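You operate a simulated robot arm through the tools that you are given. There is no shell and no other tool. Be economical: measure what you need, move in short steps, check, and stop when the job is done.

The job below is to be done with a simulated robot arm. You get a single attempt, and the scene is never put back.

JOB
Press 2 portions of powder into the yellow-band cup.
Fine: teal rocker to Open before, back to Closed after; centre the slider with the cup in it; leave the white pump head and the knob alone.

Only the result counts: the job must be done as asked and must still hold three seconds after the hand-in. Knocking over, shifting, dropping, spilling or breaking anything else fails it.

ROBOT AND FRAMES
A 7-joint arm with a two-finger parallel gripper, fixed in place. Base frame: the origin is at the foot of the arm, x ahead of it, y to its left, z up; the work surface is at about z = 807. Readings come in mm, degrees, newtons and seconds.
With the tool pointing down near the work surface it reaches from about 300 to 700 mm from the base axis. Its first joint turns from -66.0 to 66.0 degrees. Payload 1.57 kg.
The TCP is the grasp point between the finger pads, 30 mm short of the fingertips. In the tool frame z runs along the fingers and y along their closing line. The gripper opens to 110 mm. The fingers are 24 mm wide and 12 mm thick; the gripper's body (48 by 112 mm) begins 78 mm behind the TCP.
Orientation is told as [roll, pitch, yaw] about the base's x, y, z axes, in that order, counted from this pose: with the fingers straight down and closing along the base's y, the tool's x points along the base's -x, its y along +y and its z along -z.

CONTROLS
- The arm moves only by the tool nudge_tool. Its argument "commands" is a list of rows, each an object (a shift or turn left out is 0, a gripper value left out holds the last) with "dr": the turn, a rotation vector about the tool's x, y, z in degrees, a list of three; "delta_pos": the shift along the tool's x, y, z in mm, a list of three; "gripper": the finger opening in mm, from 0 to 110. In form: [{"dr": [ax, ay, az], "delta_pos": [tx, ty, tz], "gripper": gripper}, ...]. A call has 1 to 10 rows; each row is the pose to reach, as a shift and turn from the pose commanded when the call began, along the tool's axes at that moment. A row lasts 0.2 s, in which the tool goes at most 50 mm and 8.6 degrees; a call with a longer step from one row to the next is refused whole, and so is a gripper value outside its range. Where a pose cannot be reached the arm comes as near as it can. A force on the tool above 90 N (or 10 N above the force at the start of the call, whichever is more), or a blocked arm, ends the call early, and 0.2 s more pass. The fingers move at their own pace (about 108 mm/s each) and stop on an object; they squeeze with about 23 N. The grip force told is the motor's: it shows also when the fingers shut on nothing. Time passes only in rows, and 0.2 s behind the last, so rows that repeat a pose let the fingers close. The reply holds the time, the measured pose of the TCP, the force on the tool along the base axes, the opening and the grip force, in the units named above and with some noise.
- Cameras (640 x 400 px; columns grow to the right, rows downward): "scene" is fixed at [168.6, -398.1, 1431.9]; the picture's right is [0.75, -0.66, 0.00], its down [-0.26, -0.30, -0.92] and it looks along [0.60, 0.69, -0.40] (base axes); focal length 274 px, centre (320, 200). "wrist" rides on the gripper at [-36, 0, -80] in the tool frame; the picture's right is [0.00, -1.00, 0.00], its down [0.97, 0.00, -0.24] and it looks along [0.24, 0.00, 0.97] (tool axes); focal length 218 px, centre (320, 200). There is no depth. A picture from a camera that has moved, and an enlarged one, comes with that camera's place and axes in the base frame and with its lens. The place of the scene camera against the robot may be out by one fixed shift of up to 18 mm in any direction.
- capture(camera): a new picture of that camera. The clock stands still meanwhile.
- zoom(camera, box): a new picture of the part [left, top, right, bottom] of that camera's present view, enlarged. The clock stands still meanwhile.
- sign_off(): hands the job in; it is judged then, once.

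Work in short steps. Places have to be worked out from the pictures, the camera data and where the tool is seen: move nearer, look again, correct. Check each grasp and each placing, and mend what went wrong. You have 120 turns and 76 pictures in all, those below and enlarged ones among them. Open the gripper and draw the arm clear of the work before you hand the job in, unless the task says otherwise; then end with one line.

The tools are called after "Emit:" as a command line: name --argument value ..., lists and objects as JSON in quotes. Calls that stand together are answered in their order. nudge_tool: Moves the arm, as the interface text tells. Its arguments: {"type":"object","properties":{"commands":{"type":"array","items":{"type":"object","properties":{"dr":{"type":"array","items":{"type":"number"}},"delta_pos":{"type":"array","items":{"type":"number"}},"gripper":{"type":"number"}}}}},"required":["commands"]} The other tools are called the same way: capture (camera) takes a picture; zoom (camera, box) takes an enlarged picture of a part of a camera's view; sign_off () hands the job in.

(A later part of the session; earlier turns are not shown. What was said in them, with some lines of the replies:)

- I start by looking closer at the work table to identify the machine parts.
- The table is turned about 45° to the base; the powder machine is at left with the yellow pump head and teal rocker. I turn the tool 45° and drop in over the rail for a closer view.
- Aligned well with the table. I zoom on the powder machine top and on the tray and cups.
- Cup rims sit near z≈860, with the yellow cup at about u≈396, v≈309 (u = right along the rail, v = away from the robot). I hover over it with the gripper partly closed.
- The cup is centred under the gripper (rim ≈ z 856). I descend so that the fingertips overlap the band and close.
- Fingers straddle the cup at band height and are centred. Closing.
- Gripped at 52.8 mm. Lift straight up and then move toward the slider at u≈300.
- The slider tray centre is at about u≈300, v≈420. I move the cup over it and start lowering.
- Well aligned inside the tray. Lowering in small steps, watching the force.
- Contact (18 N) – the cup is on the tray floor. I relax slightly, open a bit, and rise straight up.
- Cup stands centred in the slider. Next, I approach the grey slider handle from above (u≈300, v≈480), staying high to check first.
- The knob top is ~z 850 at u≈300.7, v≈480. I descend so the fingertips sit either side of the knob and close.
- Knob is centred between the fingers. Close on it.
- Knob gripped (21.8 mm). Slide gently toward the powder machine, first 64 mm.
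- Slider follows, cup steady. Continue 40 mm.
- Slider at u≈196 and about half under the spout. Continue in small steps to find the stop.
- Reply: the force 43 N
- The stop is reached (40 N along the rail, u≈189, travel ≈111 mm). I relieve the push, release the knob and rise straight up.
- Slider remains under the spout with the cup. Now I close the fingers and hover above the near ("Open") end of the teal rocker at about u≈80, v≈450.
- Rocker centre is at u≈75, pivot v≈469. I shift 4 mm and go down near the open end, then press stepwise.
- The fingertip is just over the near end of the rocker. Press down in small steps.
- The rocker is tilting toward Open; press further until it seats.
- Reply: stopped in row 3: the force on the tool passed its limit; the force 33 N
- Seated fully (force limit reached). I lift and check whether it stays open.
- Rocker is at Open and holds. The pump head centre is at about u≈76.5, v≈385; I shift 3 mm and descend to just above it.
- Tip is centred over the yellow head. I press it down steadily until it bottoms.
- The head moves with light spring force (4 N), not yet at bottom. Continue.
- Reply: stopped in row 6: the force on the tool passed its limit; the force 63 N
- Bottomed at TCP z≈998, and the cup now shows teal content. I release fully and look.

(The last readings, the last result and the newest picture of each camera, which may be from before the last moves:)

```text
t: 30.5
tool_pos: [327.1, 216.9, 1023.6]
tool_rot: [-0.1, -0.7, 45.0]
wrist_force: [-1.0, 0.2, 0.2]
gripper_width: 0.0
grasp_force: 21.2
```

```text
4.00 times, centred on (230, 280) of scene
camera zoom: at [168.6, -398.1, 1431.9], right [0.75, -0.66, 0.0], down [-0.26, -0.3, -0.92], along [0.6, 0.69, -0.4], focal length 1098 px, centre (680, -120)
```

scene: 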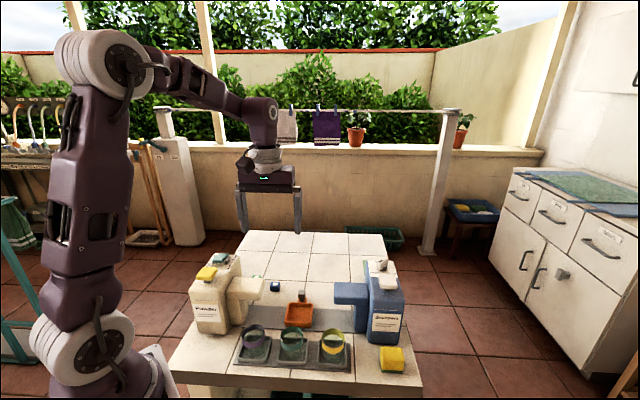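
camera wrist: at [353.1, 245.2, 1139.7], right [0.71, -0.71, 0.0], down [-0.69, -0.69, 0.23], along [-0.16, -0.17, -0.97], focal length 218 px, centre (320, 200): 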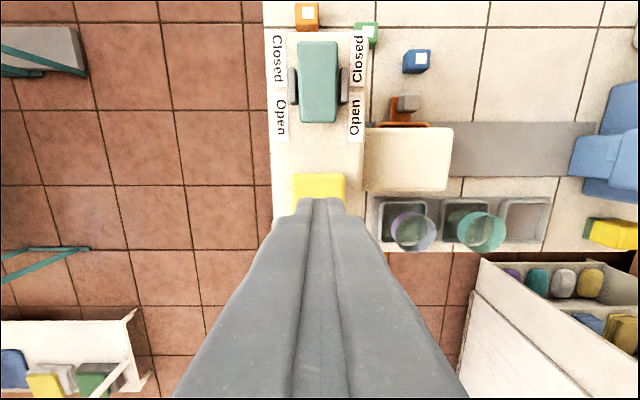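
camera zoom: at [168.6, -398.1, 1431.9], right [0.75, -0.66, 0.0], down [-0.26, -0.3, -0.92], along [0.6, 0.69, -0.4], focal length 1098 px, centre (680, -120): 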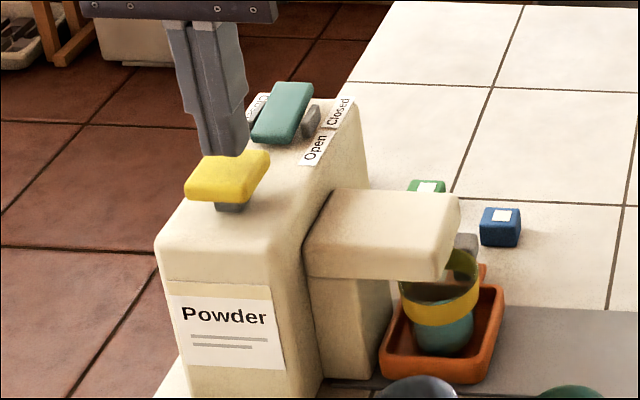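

Head is back up with one portion in the cup. Second full press, same depth.

Emit:
nudge_tool --commands '[{"delta_pos": [0, 0, 6]}, {"delta_pos": [0, 0, 11]}, {"delta_pos": [0, 0, 14]}, {"delta_pos": [0, 0, 17]}, {"delta_pos": [0, 0, 20]}, {"delta_pos": [0, 0, 23]}, {"delta_pos": [0, 0, 25]}, {"delta_pos": [0, 0, 27]}, {"delta_pos": [0, 0, 29]}, {"delta_pos": [0, 0, 31]}]'

Emit:
zoom --camera "scene" --box '[180, 230, 280, 330]'

```text
t: 32.6
tool_pos: [326.5, 217.5, 999.9]
tool_rot: [-0.3, -1.3, 44.9]
wrist_force: [-11.1, -9.7, 59.9]
gripper_width: 0.1
grasp_force: 20.6
stopped in row 10: the force on the tool passed its limit (the readings are from after the stop); the commanded pose is now the measured one
```

```text
4.00 times, centred on (230, 280) of scene
camera zoom: at [166.6, -399.4, 1431.8], right [0.75, -0.66, 0.0], down [-0.26, -0.3, -0.92], along [0.6, 0.69, -0.4], focal length 1098 px, centre (680, -120)
```

zoom: 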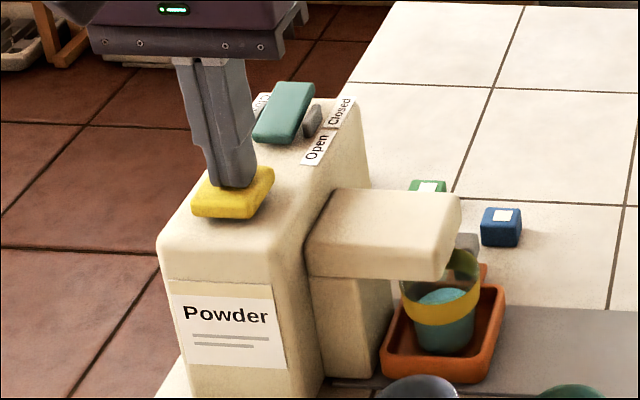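

Level rose again – two portions in. I release and move over the far ("Closed") end of the rocker at v≈486.

Emit:
nudge_tool --commands '[{"delta_pos": [0, 0, -15]}, {"delta_pos": [0, 0, -35]}, {"delta_pos": [0, 0, -60]}, {"delta_pos": [-40, 0, -60]}, {"delta_pos": [-80, 0, -60]}, {"delta_pos": [-101, 0, -60]}, {"delta_pos": [-101, 0, -60]}]'

Emit:
capture --camera "wrist"

Emit:
zoom --camera "scene" --box '[180, 220, 290, 330]'

```text
t: 34.2
tool_pos: [398.0, 289.5, 1055.2]
tool_rot: [-0.1, -0.7, 45.0]
wrist_force: [-1.4, 0.0, -0.2]
gripper_width: 0.0
grasp_force: 21.4
```

```text
29 pictures are left
camera wrist: at [422.6, 314.5, 1138.2], right [0.71, -0.71, 0.0], down [-0.69, -0.69, 0.23], along [-0.16, -0.16, -0.97], focal length 218 px, centre (320, 200)
```

wrist: 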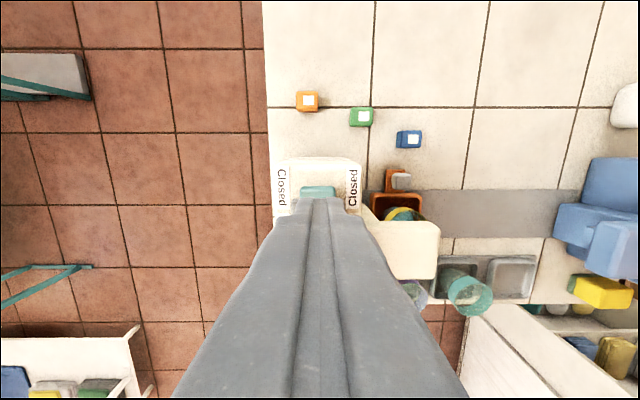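

```text
3.64 times, centred on (235, 275) of scene
camera zoom: at [168.6, -398.0, 1431.9], right [0.75, -0.66, 0.0], down [-0.26, -0.3, -0.92], along [0.6, 0.69, -0.4], focal length 998 px, centre (629, -73)
```

zoom: 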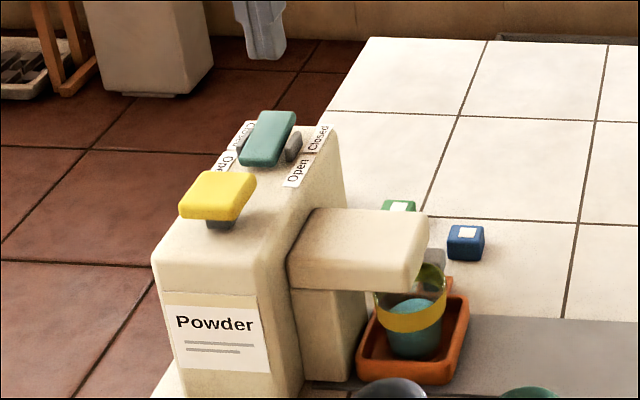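

Tip is over the far end (edge at v≈494). Press down, mirror of before: seat expected at TCP z≈997.

Emit:
nudge_tool --commands '[{"delta_pos": [0, 0, 25]}, {"delta_pos": [0, 0, 42]}, {"delta_pos": [0, 0, 46]}, {"delta_pos": [0, 0, 49]}, {"delta_pos": [0, 0, 52]}, {"delta_pos": [0, 0, 55]}, {"delta_pos": [0, 0, 58]}, {"delta_pos": [0, 0, 60]}, {"delta_pos": [0, 0, 62]}]'

Emit:
zoom --camera "scene" --box '[190, 230, 250, 290]'

```text
t: 36.2
tool_pos: [400.3, 290.0, 997.7]
tool_rot: [-0.2, -1.0, 45.0]
wrist_force: [-7.2, -4.8, 51.2]
gripper_width: 0.0
grasp_force: 21.0
```

```text
6.67 times, centred on (220, 260) of scene
camera zoom: at [167.7, -398.6, 1431.8], right [0.75, -0.66, 0.0], down [-0.26, -0.3, -0.92], along [0.6, 0.69, -0.4], focal length 1829 px, centre (987, -200)
```

zoom: 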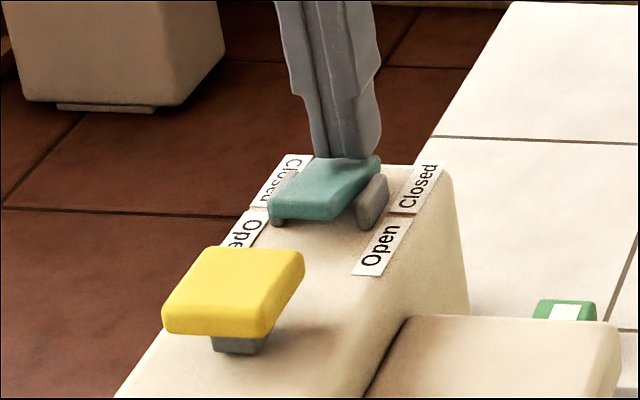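

Rocker flipped to Closed with 51 N at the stop. Lift and move up over the slider handle (u≈189, v≈482), correcting the small tilt.

Emit:
nudge_tool --commands '[{"delta_pos": [0, 0, -25]}, {"delta_pos": [0, 0, -60], "gripper": 45}, {"delta_pos": [0, -35, -60]}, {"delta_pos": [4, -75, -60]}, {"delta_pos": [4, -112, -60]}, {"delta_pos": [4, -112, -60]}]'

Emit:
capture --camera "wrist"

Emit:
zoom --camera "scene" --box '[190, 230, 290, 330]'

```text
t: 37.6
tool_pos: [473.5, 206.3, 1053.0]
tool_rot: [-0.2, -0.8, 45.1]
wrist_force: [0.3, 0.0, -0.1]
gripper_width: 44.9
grasp_force: 0.0
```

```text
26 pictures are left
camera wrist: at [497.5, 231.0, 1136.6], right [0.71, -0.71, 0.0], down [-0.69, -0.69, 0.23], along [-0.16, -0.16, -0.97], focal length 218 px, centre (320, 200)
```

wrist: 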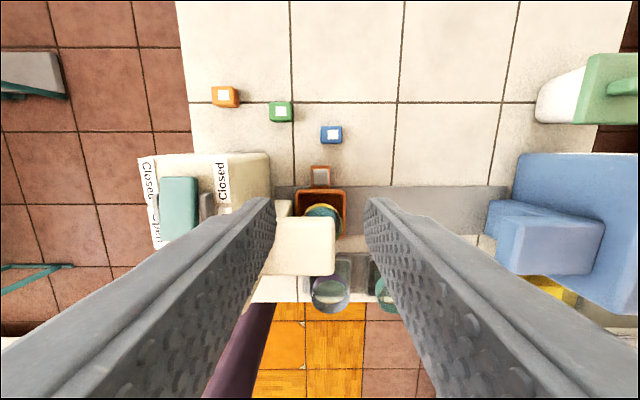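

```text
4.00 times, centred on (240, 280) of scene
camera zoom: at [168.6, -398.1, 1431.9], right [0.75, -0.66, 0.0], down [-0.26, -0.3, -0.92], along [0.6, 0.69, -0.4], focal length 1098 px, centre (640, -120)
```

zoom: 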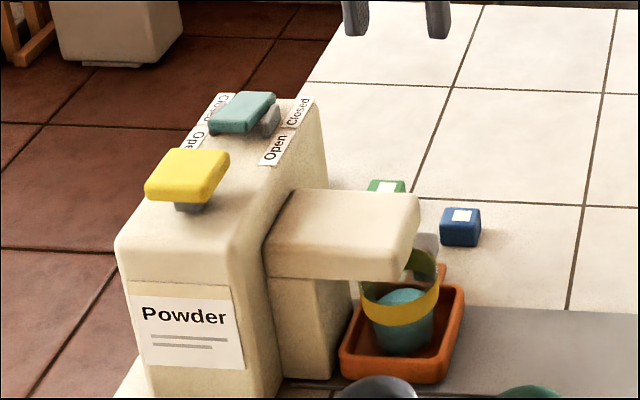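

Rocker is Closed; slider and cup are unchanged. Descend to the knob at the same pose as at release.

Emit:
nudge_tool --commands '[{"dr": [-0.7, 0.4, 0], "delta_pos": [-1, 0, 45]}, {"dr": [-0.7, 0.4, 0], "delta_pos": [-1, 0, 90]}, {"dr": [-0.7, 0.4, 0], "delta_pos": [-1, 0, 135]}, {"dr": [-0.7, 0.4, 0], "delta_pos": [-1, 0, 165]}, {"dr": [-0.7, 0.4, 0], "delta_pos": [-1, 0, 185]}, {"dr": [-0.7, 0.4, 0], "delta_pos": [-1, 0, 191]}, {"dr": [-0.7, 0.4, 0], "delta_pos": [-1, 0, 191]}]'

Emit:
capture --camera "wrist"

```text
t: 39.2
tool_pos: [478.5, 207.6, 863.0]
tool_rot: [0.5, -0.5, 44.9]
wrist_force: [-0.3, 0.5, 0.7]
gripper_width: 45.1
grasp_force: 0.0
```

```text
24 pictures are left
camera wrist: at [504.5, 232.5, 944.9], right [0.71, -0.71, -0.01], down [-0.69, -0.69, 0.23], along [-0.17, -0.16, -0.97], focal length 218 px, centre (320, 200)
```

wrist: 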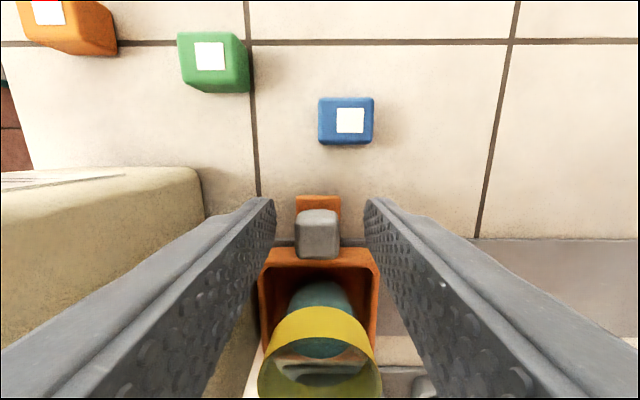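

Aligned within ~1 mm; a small correction then close on the knob.

Emit:
nudge_tool --commands '[{"dr": [0, 0.6, 0], "delta_pos": [3, 1.2, 0]}, {"dr": [0, 0.6, 0], "delta_pos": [3, 1.2, 0], "gripper": 15}, {"dr": [0, 0.6, 0], "delta_pos": [3, 1.2, 0]}, {"dr": [0, 0.6, 0], "delta_pos": [3, 1.2, 0]}]'

```text
t: 40.2
tool_pos: [476.3, 206.7, 864.5]
tool_rot: [0.5, 0.2, 45.1]
wrist_force: [1.1, 0.6, -2.5]
gripper_width: 21.9
grasp_force: 35.1
```

Gripped at u≈190.6. Slide back gently toward the centre (u≈300.8), first 62 mm.

Emit:
nudge_tool --commands '[{"delta_pos": [0, -3, 0]}, {"delta_pos": [0, -8, 0]}, {"delta_pos": [0, -15, 0]}, {"delta_pos": [0, -22, 0]}, {"delta_pos": [0, -29, 0]}, {"delta_pos": [0, -37, 0]}, {"delta_pos": [0, -45, 0]}, {"delta_pos": [0, -53, 0]}, {"delta_pos": [0, -59, 0]}, {"delta_pos": [0, -62, 0]}]'

Emit:
zoom --camera "scene" --box '[220, 240, 340, 340]'

```text
t: 42.4
tool_pos: [519.3, 164.8, 863.4]
tool_rot: [0.6, 0.2, 45.0]
wrist_force: [0.6, 2.4, -2.1]
gripper_width: 21.8
grasp_force: 34.5
```

```text
4.00 times, centred on (280, 290) of scene
camera zoom: at [168.6, -398.0, 1431.9], right [0.75, -0.66, 0.0], down [-0.26, -0.3, -0.92], along [0.6, 0.69, -0.4], focal length 1098 px, centre (480, -160)
```

zoom: 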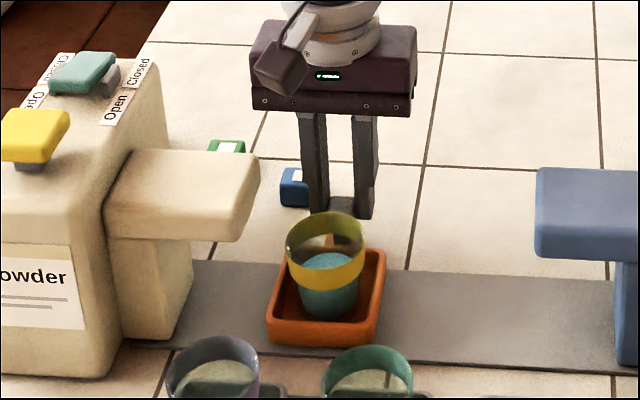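

Going well; u≈250.7. Remaining 50 mm.

Emit:
nudge_tool --commands '[{"delta_pos": [0, -4, 0]}, {"delta_pos": [0, -11, 0]}, {"delta_pos": [0, -18, 0]}, {"delta_pos": [0, -26, 0]}, {"delta_pos": [0, -34, 0]}, {"delta_pos": [0, -41, 0]}, {"delta_pos": [0, -46, 0]}, {"delta_pos": [0, -48.5, 0]}, {"delta_pos": [0, -48.5, 0]}]'

Emit:
capture --camera "wrist"

```text
t: 44.4
tool_pos: [553.9, 130.1, 864.5]
tool_rot: [0.6, 0.2, 44.9]
wrist_force: [2.8, 3.5, -2.6]
gripper_width: 21.9
grasp_force: 34.7
```

```text
22 pictures are left
camera wrist: at [579.3, 154.9, 945.3], right [0.71, -0.71, -0.01], down [-0.68, -0.69, 0.24], along [-0.18, -0.17, -0.97], focal length 218 px, centre (320, 200)
```

wrist: 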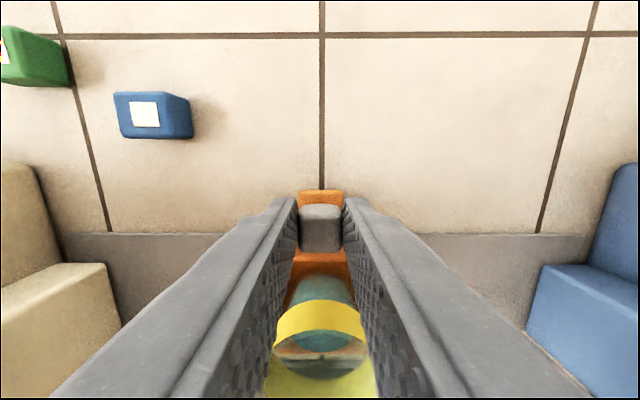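

Compared with the start picture the slider is about 1 mm short (tile joint 321.5 vs 319 px). Nudge 1 mm more.

Emit:
nudge_tool --commands '[{"delta_pos": [0, -1.2, 0]}, {"delta_pos": [0, -1.2, 0]}, {"delta_pos": [0, -1.2, 0]}]'

Emit:
capture --camera "wrist"

```text
t: 45.2
tool_pos: [554.9, 129.2, 864.0]
tool_rot: [0.4, 0.2, 45.0]
wrist_force: [2.4, 3.2, -9.1]
gripper_width: 21.7
grasp_force: 35.1
```

```text
21 pictures are left
camera wrist: at [579.7, 154.6, 945.3], right [0.71, -0.71, -0.01], down [-0.68, -0.69, 0.24], along [-0.18, -0.17, -0.97], focal length 218 px, centre (320, 200)
```

wrist: 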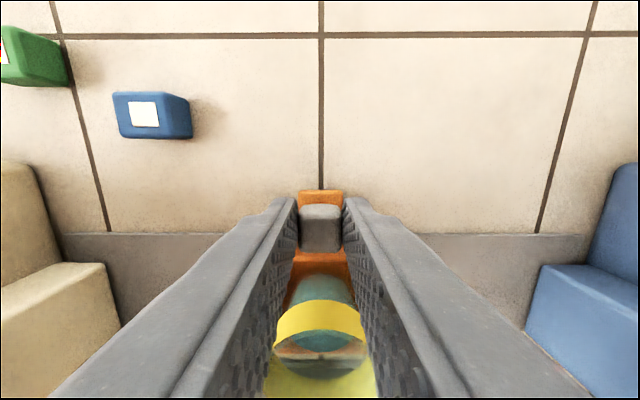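

u≈301, same as at the start. Release and rise straight up, then draw back clear.

Emit:
nudge_tool --commands '[{"gripper": 45}, {"gripper": 45}, {"delta_pos": [0, 0, -30]}, {"delta_pos": [0, 0, -75]}, {"delta_pos": [0, 0, -120]}, {"delta_pos": [0, 0, -165]}, {"delta_pos": [0, 0, -210], "gripper": 80}, {"delta_pos": [30, 0, -240]}, {"delta_pos": [60, 0, -260]}, {"delta_pos": [60, 0, -260]}]'

Emit:
capture --camera "wrist"

Emit:
zoom --camera "scene" --box '[180, 230, 420, 380]'

```text
t: 47.4
tool_pos: [515.3, 86.9, 1121.9]
tool_rot: [0.5, 0.2, 45.1]
wrist_force: [-0.2, -0.2, -0.5]
gripper_width: 79.8
grasp_force: 0.1
```

```text
20 pictures are left
camera wrist: at [541.3, 111.4, 1204.6], right [0.71, -0.71, -0.01], down [-0.68, -0.69, 0.24], along [-0.18, -0.17, -0.97], focal length 218 px, centre (320, 200)
```

wrist: 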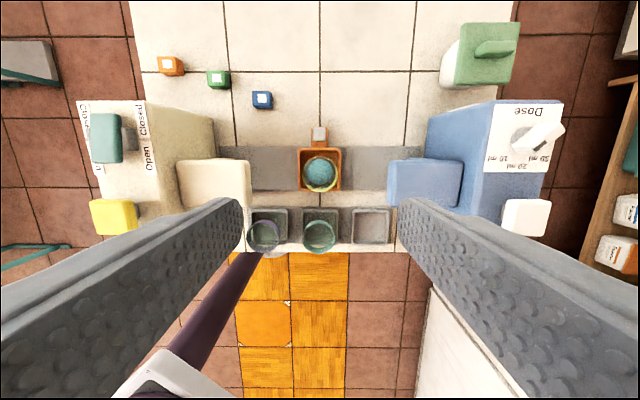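

```text
2.67 times, centred on (300, 305) of scene
camera zoom: at [168.6, -398.1, 1431.9], right [0.75, -0.66, 0.0], down [-0.26, -0.3, -0.92], along [0.6, 0.69, -0.4], focal length 732 px, centre (373, -80)
```

zoom: 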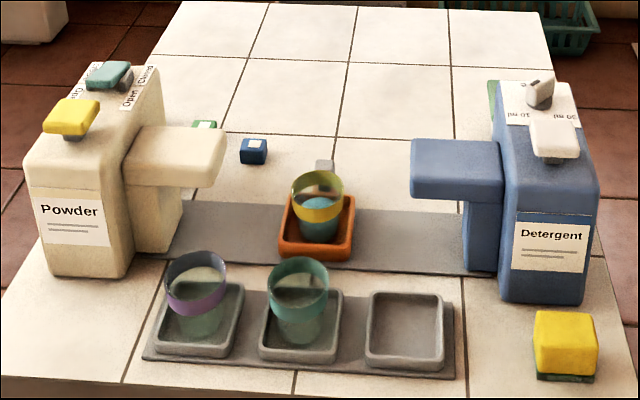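

Two portions of powder are in the yellow-band cup, the slider is back at centre with the cup in it, the rocker is on Closed, and the arm is clear.

Emit:
sign_off

```text
The job is handed in.
```

I pressed two portions of powder into the yellow-band cup and handed the job in. The slider is back at centre with the cup in it, the teal rocker is on Closed, and I didn't touch the white pump head or the knob.
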